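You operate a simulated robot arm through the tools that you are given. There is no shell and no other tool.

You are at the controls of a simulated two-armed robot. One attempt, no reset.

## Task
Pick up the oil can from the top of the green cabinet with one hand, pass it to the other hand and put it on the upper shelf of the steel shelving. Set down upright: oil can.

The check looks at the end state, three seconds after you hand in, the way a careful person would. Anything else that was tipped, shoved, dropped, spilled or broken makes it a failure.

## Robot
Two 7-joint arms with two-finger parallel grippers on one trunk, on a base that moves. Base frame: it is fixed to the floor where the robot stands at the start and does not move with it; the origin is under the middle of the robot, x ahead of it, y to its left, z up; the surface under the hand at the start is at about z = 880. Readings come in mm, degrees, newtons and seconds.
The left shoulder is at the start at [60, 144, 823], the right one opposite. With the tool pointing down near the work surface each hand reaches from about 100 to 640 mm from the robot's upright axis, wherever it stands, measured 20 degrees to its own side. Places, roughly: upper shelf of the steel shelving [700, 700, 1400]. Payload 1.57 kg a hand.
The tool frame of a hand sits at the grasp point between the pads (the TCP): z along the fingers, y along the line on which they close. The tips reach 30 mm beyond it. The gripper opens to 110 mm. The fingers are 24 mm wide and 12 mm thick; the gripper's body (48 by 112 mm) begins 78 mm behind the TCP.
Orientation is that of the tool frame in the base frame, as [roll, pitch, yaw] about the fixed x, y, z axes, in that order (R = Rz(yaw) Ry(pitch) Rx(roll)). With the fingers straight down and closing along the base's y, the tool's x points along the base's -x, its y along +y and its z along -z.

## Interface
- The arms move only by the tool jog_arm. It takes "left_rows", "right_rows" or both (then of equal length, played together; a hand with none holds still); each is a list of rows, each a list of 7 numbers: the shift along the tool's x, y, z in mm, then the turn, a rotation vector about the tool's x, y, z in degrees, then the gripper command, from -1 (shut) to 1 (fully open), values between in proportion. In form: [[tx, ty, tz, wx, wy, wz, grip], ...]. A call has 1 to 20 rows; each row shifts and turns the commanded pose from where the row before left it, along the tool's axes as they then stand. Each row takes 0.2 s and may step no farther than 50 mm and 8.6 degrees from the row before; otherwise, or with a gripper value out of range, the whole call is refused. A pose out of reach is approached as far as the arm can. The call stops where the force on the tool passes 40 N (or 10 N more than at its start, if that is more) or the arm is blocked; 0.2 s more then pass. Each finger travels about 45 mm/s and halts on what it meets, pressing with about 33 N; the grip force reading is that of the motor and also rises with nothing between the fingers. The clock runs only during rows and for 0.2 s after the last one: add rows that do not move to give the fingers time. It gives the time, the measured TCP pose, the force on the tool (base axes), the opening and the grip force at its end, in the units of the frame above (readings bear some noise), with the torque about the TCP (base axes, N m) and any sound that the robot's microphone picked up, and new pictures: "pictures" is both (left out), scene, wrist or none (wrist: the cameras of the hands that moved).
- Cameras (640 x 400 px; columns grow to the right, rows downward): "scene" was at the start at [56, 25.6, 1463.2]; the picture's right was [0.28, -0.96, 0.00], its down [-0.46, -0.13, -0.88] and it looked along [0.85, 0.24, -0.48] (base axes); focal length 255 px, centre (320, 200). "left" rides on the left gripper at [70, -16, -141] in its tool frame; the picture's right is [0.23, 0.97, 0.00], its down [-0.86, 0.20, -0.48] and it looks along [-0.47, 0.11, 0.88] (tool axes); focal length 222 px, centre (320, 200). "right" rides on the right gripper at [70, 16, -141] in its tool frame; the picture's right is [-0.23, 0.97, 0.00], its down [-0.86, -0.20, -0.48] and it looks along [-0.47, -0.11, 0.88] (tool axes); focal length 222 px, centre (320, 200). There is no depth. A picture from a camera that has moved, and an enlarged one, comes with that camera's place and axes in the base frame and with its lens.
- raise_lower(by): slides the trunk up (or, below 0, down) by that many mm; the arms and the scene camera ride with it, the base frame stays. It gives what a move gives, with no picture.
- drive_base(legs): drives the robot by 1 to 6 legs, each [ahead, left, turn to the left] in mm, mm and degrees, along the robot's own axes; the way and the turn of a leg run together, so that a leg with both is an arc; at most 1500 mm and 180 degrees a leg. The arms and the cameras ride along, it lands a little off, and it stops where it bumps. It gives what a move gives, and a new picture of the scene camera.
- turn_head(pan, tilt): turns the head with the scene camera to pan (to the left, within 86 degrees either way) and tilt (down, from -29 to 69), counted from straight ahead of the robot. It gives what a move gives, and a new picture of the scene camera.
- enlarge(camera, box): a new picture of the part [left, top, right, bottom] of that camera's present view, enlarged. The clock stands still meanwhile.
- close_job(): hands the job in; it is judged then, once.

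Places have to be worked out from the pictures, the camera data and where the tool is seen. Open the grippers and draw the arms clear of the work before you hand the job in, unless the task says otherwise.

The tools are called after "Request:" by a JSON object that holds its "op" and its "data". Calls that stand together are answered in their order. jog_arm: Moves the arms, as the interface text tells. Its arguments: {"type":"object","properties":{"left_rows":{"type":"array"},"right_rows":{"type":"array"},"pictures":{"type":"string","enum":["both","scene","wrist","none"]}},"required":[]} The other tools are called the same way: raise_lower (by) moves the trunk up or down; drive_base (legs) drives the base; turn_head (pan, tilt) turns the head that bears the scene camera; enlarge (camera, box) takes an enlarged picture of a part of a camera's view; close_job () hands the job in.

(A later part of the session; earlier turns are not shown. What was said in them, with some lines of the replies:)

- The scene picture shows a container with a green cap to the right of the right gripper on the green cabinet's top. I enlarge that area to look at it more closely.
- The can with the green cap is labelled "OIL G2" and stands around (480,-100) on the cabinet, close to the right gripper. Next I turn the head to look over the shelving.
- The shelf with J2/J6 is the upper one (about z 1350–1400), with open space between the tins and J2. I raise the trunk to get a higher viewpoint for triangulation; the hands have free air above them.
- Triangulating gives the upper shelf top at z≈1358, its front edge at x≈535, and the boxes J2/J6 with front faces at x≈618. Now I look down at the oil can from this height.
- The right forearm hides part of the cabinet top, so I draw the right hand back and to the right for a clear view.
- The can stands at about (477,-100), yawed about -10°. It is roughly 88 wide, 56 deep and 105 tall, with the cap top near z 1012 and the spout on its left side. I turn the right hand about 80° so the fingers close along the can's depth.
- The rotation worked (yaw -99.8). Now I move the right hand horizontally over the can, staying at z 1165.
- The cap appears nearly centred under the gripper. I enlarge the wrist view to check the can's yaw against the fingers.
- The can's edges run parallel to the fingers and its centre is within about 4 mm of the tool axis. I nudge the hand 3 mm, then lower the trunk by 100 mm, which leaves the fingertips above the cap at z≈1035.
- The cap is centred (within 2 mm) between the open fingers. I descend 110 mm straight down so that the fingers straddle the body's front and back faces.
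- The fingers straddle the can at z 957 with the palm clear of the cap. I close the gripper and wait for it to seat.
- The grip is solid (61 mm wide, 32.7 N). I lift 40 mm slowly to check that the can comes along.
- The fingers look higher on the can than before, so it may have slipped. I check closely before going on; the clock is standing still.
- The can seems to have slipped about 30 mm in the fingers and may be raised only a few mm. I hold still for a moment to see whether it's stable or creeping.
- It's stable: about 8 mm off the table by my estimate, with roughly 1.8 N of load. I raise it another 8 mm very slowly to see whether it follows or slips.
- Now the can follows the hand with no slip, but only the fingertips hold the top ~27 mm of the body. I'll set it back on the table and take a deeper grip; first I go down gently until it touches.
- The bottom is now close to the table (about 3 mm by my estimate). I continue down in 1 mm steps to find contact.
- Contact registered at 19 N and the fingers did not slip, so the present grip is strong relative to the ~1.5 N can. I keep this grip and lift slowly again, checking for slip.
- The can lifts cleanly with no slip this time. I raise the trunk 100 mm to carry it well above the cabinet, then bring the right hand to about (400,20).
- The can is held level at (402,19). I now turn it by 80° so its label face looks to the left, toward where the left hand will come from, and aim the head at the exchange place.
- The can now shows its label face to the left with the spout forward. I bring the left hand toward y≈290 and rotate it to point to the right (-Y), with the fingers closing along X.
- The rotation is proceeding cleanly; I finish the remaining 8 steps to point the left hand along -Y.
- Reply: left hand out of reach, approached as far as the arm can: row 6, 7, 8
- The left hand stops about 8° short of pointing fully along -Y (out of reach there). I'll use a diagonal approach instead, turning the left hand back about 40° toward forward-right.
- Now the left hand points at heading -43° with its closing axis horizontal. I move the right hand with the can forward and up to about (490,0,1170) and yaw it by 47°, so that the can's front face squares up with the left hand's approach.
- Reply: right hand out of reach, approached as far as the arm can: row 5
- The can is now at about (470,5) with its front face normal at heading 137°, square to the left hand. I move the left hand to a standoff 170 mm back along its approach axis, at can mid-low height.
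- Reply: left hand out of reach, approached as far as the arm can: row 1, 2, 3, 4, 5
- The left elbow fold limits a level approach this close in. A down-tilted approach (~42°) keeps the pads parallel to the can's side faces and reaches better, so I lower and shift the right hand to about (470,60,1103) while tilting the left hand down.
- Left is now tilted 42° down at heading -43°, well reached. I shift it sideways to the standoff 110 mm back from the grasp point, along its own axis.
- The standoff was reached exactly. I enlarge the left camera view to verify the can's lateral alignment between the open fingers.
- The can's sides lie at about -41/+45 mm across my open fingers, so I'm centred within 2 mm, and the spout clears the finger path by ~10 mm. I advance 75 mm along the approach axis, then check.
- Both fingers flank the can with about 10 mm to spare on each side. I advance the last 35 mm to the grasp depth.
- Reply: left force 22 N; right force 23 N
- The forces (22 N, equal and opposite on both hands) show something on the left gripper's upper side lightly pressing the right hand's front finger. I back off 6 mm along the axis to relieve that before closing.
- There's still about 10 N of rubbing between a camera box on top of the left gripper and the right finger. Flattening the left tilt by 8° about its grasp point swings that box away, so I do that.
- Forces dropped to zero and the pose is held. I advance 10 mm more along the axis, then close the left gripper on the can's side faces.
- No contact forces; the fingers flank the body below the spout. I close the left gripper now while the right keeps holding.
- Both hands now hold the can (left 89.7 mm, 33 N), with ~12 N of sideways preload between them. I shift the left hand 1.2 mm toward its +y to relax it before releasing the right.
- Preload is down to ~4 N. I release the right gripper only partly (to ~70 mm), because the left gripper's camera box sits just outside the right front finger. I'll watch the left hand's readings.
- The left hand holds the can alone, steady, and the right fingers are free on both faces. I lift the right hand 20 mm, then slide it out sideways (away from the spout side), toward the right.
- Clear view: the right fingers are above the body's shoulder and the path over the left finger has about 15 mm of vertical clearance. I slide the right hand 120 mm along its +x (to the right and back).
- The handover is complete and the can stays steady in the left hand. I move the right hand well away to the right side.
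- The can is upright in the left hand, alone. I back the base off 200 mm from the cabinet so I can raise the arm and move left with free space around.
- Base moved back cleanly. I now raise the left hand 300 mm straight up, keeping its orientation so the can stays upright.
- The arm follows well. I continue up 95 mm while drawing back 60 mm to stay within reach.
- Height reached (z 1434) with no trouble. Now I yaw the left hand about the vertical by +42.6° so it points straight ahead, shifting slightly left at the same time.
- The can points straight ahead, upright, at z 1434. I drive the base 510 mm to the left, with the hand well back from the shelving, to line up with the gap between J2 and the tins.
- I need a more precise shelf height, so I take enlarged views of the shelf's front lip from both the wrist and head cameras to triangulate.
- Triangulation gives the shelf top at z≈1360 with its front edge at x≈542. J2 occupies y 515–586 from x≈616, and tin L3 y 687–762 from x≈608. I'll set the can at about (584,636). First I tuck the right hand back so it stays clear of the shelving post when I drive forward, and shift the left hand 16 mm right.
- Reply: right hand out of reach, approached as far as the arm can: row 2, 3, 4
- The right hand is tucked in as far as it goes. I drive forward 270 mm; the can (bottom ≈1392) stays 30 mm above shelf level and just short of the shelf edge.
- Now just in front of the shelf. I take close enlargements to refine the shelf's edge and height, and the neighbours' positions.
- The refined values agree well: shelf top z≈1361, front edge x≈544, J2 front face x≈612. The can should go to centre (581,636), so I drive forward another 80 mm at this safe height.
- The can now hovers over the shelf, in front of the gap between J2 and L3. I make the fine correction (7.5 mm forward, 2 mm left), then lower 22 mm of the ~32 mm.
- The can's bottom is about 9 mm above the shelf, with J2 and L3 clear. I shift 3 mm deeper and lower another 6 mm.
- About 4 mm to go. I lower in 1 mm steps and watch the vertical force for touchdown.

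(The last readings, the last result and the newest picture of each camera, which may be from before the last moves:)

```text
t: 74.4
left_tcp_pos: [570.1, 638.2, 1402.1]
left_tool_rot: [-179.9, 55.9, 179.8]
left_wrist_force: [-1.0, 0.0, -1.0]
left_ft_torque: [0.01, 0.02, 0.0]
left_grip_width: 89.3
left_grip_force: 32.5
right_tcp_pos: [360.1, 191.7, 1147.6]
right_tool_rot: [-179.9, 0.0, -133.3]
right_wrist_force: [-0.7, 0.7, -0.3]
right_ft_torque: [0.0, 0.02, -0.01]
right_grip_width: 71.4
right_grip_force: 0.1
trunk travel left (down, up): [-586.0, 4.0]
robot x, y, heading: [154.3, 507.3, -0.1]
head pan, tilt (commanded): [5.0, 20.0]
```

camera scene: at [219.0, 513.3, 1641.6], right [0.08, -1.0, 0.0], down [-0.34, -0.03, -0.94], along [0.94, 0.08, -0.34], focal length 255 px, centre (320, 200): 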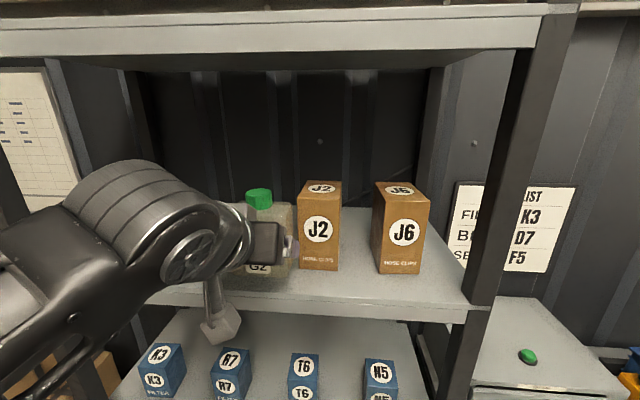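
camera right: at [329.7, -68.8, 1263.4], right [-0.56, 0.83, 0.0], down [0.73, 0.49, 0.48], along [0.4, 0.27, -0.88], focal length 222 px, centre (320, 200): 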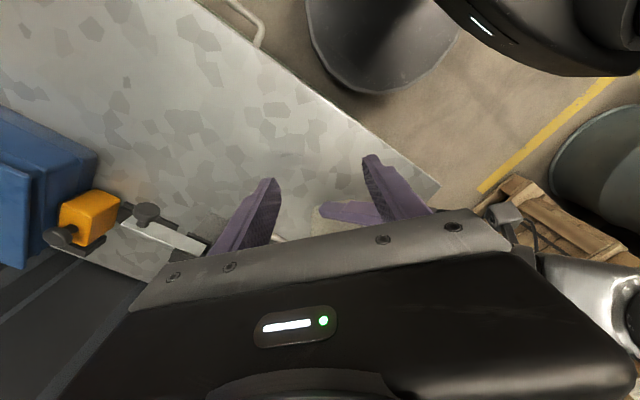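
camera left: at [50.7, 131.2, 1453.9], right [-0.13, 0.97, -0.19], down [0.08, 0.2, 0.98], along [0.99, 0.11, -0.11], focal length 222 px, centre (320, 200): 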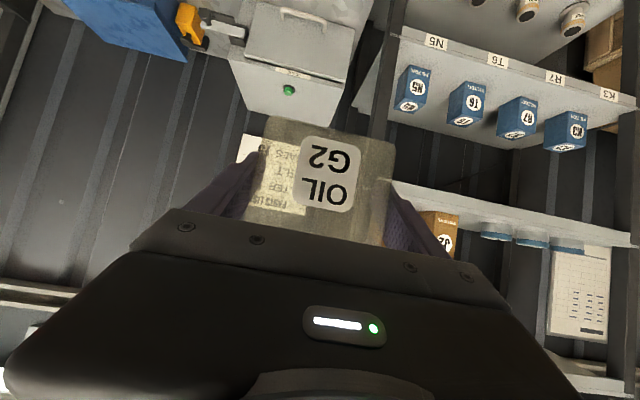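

No contact yet (force still only the can's weight). I continue in 1 mm steps.

Request:
{"op": "jog_arm", "data": {"left_rows": [[0.83, 0, 0.56, 0, 0, 0, -1], [0.83, 0, 0.56, 0, 0, 0, -1], [0, 0, 0, 0, 0, 0, -1]], "pictures": "none"}}

Request:
{"op": "enlarge", "data": {"camera": "left", "box": [180, 60, 500, 260]}}

```text
t: 75.2
left_tcp_pos: [570.1, 635.7, 1401.7]
left_tool_rot: [-180.0, 56.1, 179.9]
left_wrist_force: [1.7, 0.4, 7.8]
left_ft_torque: [-0.04, 0.1, -0.04]
left_grip_width: 89.3
left_grip_force: 32.9
right_tcp_pos: [361.1, 193.0, 1149.1]
right_tool_rot: [-179.9, -0.2, -133.1]
right_wrist_force: [-0.4, 0.8, 0.7]
right_ft_torque: [0.0, 0.03, -0.02]
right_grip_width: 71.8
right_grip_force: 0.0
trunk travel left (down, up): [-586.0, 4.0]
robot x, y, heading: [154.9, 499.3, -0.3]
head pan, tilt (commanded): [5.0, 20.0]
```

```text
2.00 times, centred on (340, 160) of left
camera zoom: at [413.2, 621.4, 1422.1], right [-0.12, 0.97, -0.19], down [0.08, 0.2, 0.98], along [0.99, 0.1, -0.1], focal length 444 px, centre (280, 280)
```

zoom: 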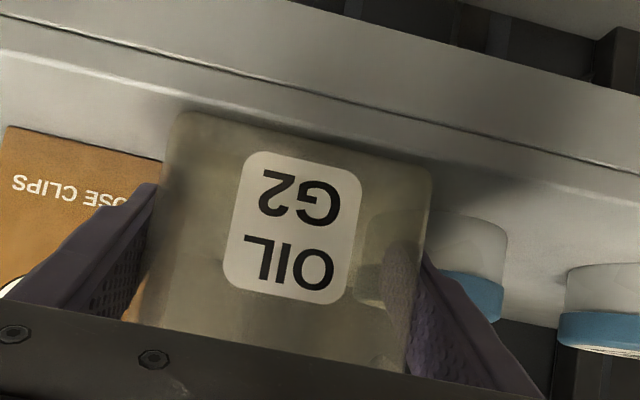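

Touchdown: +7.8 N vertical, with the can resting on the shelf. I open the left gripper gradually to about 104 mm, enough to free both faces.

Request:
{"op": "jog_arm", "data": {"left_rows": [[0, 0, 0, 0, 0, 0, 0.66], [0, 0, 0, 0, 0, 0, 0.74], [0, 0, 0, 0, 0, 0, 0.82], [0, 0, 0, 0, 0, 0, 0.9], [0, 0, 0, 0, 0, 0, 0.9], [0, 0, 0, 0, 0, 0, 0.9]], "pictures": "both"}}

Request:
{"op": "enlarge", "data": {"camera": "left", "box": [180, 60, 500, 260]}}

Request:
{"op": "enlarge", "data": {"camera": "scene", "box": [200, 170, 360, 300]}}

```text
t: 76.6
left_tcp_pos: [570.8, 636.8, 1401.5]
left_tool_rot: [179.9, 55.9, 179.9]
left_wrist_force: [0.1, 0.1, 0.2]
left_ft_torque: [-0.06, 0.03, 0.01]
left_grip_width: 104.2
left_grip_force: 0.2
right_tcp_pos: [360.4, 192.9, 1147.7]
right_tool_rot: [-179.9, -0.1, -133.2]
right_wrist_force: [0.6, -0.4, -0.5]
right_ft_torque: [-0.02, -0.02, 0.0]
right_grip_width: 71.6
right_grip_force: 0.1
trunk travel left (down, up): [-586.0, 4.0]
robot x, y, heading: [157.3, 506.6, -0.4]
head pan, tilt (commanded): [5.0, 20.0]
camera scene: at [217.0, 513.2, 1641.7], right [0.08, -1.0, 0.0], down [-0.34, -0.03, -0.94], along [0.94, 0.08, -0.34], focal length 255 px, centre (320, 200)
camera left: at [413.1, 621.3, 1421.5], right [-0.12, 0.97, -0.19], down [0.08, 0.2, 0.98], along [0.99, 0.11, -0.11], focal length 222 px, centre (320, 200)
```

scene: 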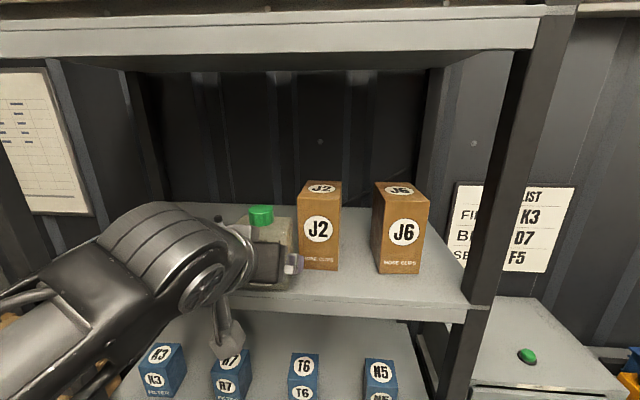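
left: 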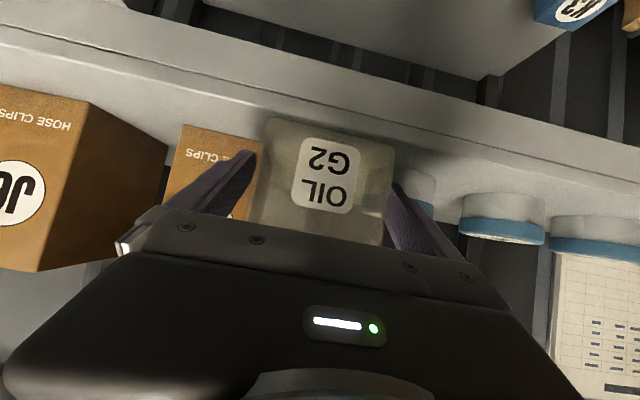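

```text
2.00 times, centred on (340, 160) of left
camera zoom: at [413.1, 621.3, 1421.5], right [-0.12, 0.97, -0.19], down [0.08, 0.2, 0.98], along [0.99, 0.11, -0.11], focal length 444 px, centre (280, 280)
```

zoom: 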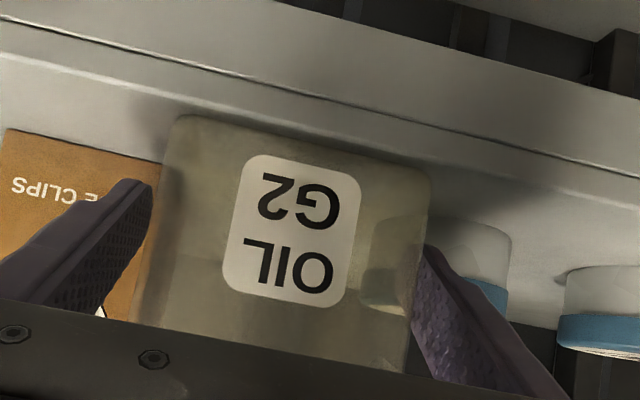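

```text
3.08 times, centred on (280, 235) of scene
camera zoom: at [217.0, 513.2, 1641.7], right [0.08, -1.0, 0.0], down [-0.34, -0.03, -0.94], along [0.94, 0.08, -0.34], focal length 785 px, centre (443, 92)
```

zoom: 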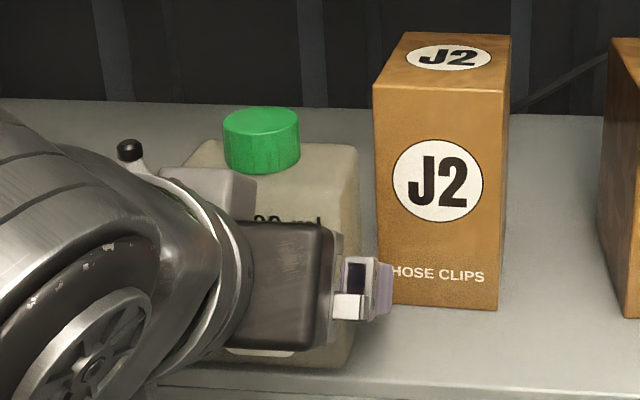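

The can stands free on the shelf between the open fingers, and forces are zero. I retreat straight back 90 mm with the arm.

Request:
{"op": "jog_arm", "data": {"left_rows": [[2.8, 0, -4.1, 0, 0, 0, 0.9], [5.6, 0, -8.3, 0, 0, 0, 0.9], [8.4, 0, -12.4, 0, 0, 0, 0.9], [8.4, 0, -12.4, 0, 0, 0, 0.9], [8.4, 0, -12.4, 0, 0, 0, 0.9], [8.4, 0, -12.4, 0, 0, 0, 0.9], [8.4, 0, -12.4, 0, 0, 0, 0.9]], "pictures": "both"}}

```text
t: 78.2
left_tcp_pos: [480.8, 636.5, 1398.6]
left_tool_rot: [179.9, 55.9, 179.7]
left_wrist_force: [0.3, 0.6, -0.5]
left_ft_torque: [0.02, -0.02, 0.07]
left_grip_width: 104.7
left_grip_force: 0.0
right_tcp_pos: [360.5, 190.9, 1147.9]
right_tool_rot: [-179.9, -0.2, -133.3]
right_wrist_force: [-0.3, 0.2, 0.4]
right_ft_torque: [0.02, -0.01, -0.01]
right_grip_width: 71.5
right_grip_force: 0.1
trunk travel left (down, up): [-586.0, 4.0]
robot x, y, heading: [155.0, 504.8, -0.3]
head pan, tilt (commanded): [5.0, 20.0]
camera scene: at [216.5, 513.2, 1641.7], right [0.08, -1.0, 0.0], down [-0.34, -0.03, -0.94], along [0.94, 0.08, -0.34], focal length 255 px, centre (320, 200)
camera left: at [322.8, 621.2, 1420.9], right [-0.12, 0.97, -0.19], down [0.08, 0.2, 0.98], along [0.99, 0.11, -0.11], focal length 222 px, centre (320, 200)
```

scene: 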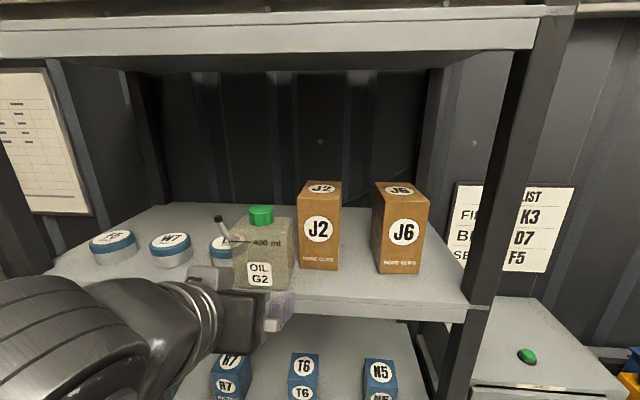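
left: 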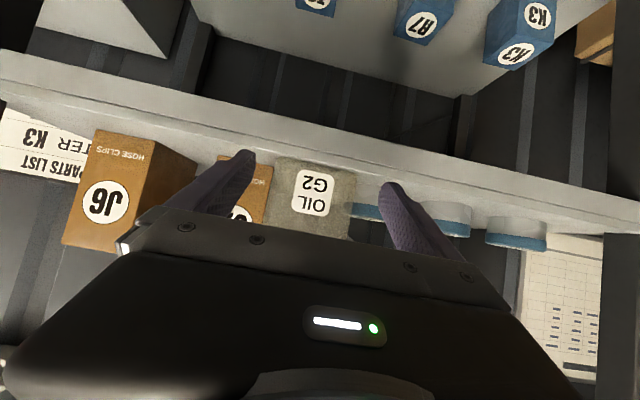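

The can stands upright on the upper shelf with its neighbours undisturbed. I drive the base back 300 mm to draw the arms clear.

Request:
{"op": "drive_base", "data": {"legs": [[-300, 0, 0]]}}

Request:
{"op": "enlarge", "data": {"camera": "scene", "box": [170, 130, 450, 270]}}

Request:
{"op": "enlarge", "data": {"camera": "left", "box": [150, 60, 500, 260]}}

```text
t: 80.3
left_tcp_pos: [176.0, 638.2, 1401.6]
left_tool_rot: [-180.0, 56.1, 179.8]
left_wrist_force: [-0.9, -1.0, 0.1]
left_ft_torque: [0.0, -0.02, -0.02]
left_grip_width: 104.7
left_grip_force: 0.0
right_tcp_pos: [55.5, 192.2, 1148.7]
right_tool_rot: [-179.9, 0.1, -133.1]
right_wrist_force: [0.6, 0.3, -0.3]
right_ft_torque: [-0.04, 0.02, -0.01]
right_grip_width: 71.4
right_grip_force: 0.0
trunk travel left (down, up): [-586.0, 4.0]
robot x, y, heading: [-147.1, 506.9, -0.2]
head pan, tilt (commanded): [5.0, 20.0]
camera scene: at [-87.7, 514.4, 1641.7], right [0.08, -1.0, 0.0], down [-0.34, -0.03, -0.94], along [0.94, 0.08, -0.34], focal length 255 px, centre (320, 200)
```

scene: 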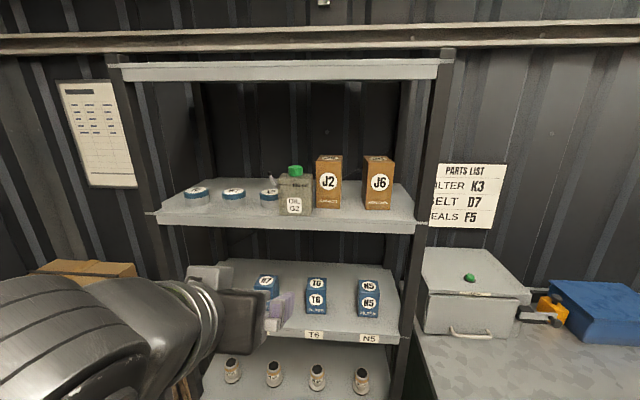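

```text
2.29 times, centred on (310, 200) of scene
camera zoom: at [-87.7, 514.4, 1641.7], right [0.08, -1.0, 0.0], down [-0.34, -0.03, -0.94], along [0.94, 0.08, -0.34], focal length 583 px, centre (343, 200)
```

zoom: 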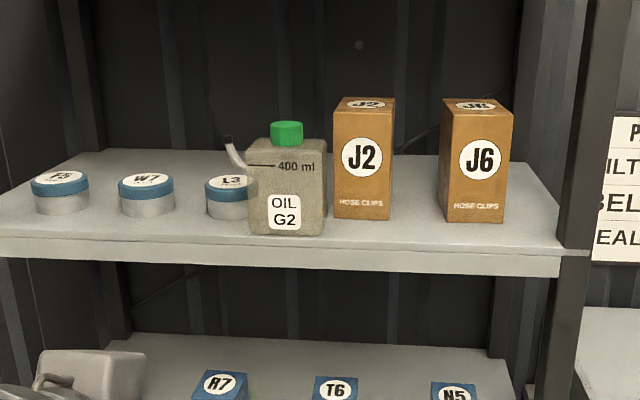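

```text
1.83 times, centred on (325, 160) of left
camera zoom: at [19.0, 622.3, 1421.1], right [-0.12, 0.97, -0.19], down [0.08, 0.2, 0.98], along [0.99, 0.11, -0.1], focal length 406 px, centre (311, 273)
```

zoom: 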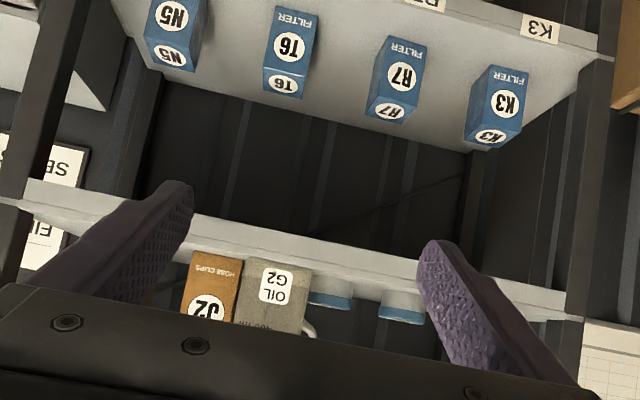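

The oil can stands upright on the upper shelf, fully on the plate, with J2, J6 and the tins untouched. I open both grippers fully before handing in.

Request:
{"op": "jog_arm", "data": {"left_rows": [[0, 0, 0, 0, 0, 0, 1], [0, 0, 0, 0, 0, 0, 1], [0, 0, 0, 0, 0, 0, 1], [0, 0, 0, 0, 0, 0, 1]], "right_rows": [[0, 0, 0, 0, 0, 0, 1], [0, 0, 0, 0, 0, 0, 1], [0, 0, 0, 0, 0, 0, 1], [0, 0, 0, 0, 0, 0, 1]], "pictures": "scene"}}

Request:
{"op": "enlarge", "data": {"camera": "scene", "box": [230, 150, 400, 250]}}

```text
t: 81.3
left_tcp_pos: [177.9, 638.4, 1400.5]
left_tool_rot: [-180.0, 55.8, 179.8]
left_wrist_force: [-0.2, -0.6, 0.1]
left_ft_torque: [0.0, -0.01, 0.01]
left_grip_width: 110.2
left_grip_force: 0.1
right_tcp_pos: [58.3, 192.8, 1148.4]
right_tool_rot: [-179.9, -0.1, -133.2]
right_wrist_force: [0.0, -0.2, 0.0]
right_ft_torque: [0.01, -0.01, 0.0]
right_grip_width: 110.2
right_grip_force: 0.0
trunk travel left (down, up): [-586.0, 4.0]
robot x, y, heading: [-148.6, 506.3, -0.4]
head pan, tilt (commanded): [5.0, 20.0]
camera scene: at [-86.4, 514.4, 1641.7], right [0.08, -1.0, 0.0], down [-0.34, -0.03, -0.94], along [0.94, 0.08, -0.34], focal length 255 px, centre (320, 200)
```

scene: 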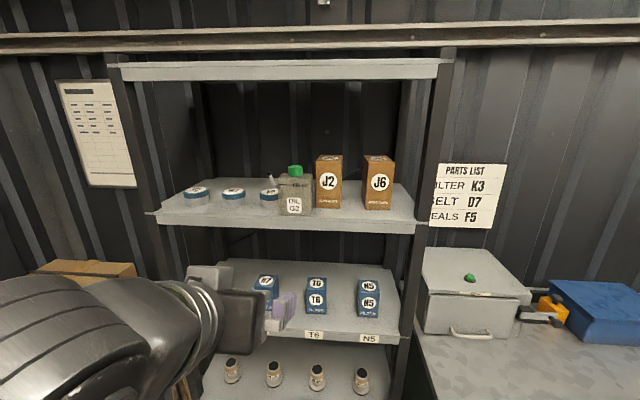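

```text
3.76 times, centred on (315, 200) of scene
camera zoom: at [-86.4, 514.4, 1641.7], right [0.08, -1.0, 0.0], down [-0.34, -0.03, -0.94], along [0.94, 0.08, -0.34], focal length 961 px, centre (339, 200)
```

zoom: 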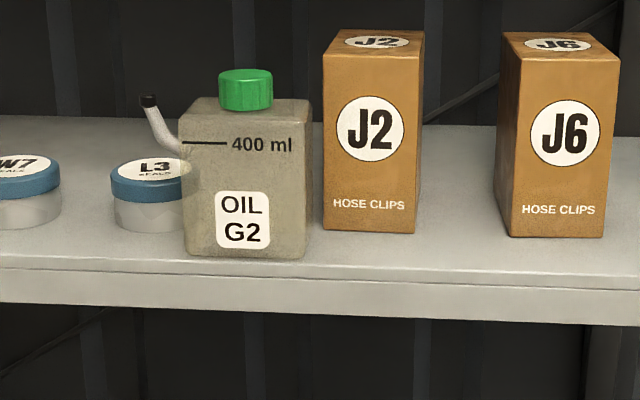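

The final pictures show the can upright and stable on the upper shelf, everything else in its place, both grippers open and both arms clear. I hand the job in.

Request:
{"op": "close_job", "data": {}}

```text
The job is handed in.
```

I handed the job in with the oil can standing upright on the upper shelf, between tin L3 and box J2. The right hand picked it up from the green cabinet and passed it to the left, which set it down.

- **Placement:** the whole base is on the shelf, about 5 mm in from the front edge.
- **Slip at pickup:** on the first lift the can slid about 30 mm in the right gripper while it was close to the cabinet top. I set it back down, and after that the grip held without slipping.
- **Contact during the handover:** a box on the left gripper pressed against the right hand's finger at about 22 N. I backed off and flattened the approach, which cleared it, and the can stayed in the right hand's grip.
- **Surroundings:** in the last pictures, J2, J6 and the tins on the upper shelf and the parts in view on the shelves below look undisturbed. Both grippers are open and the arms are clear of the shelving.
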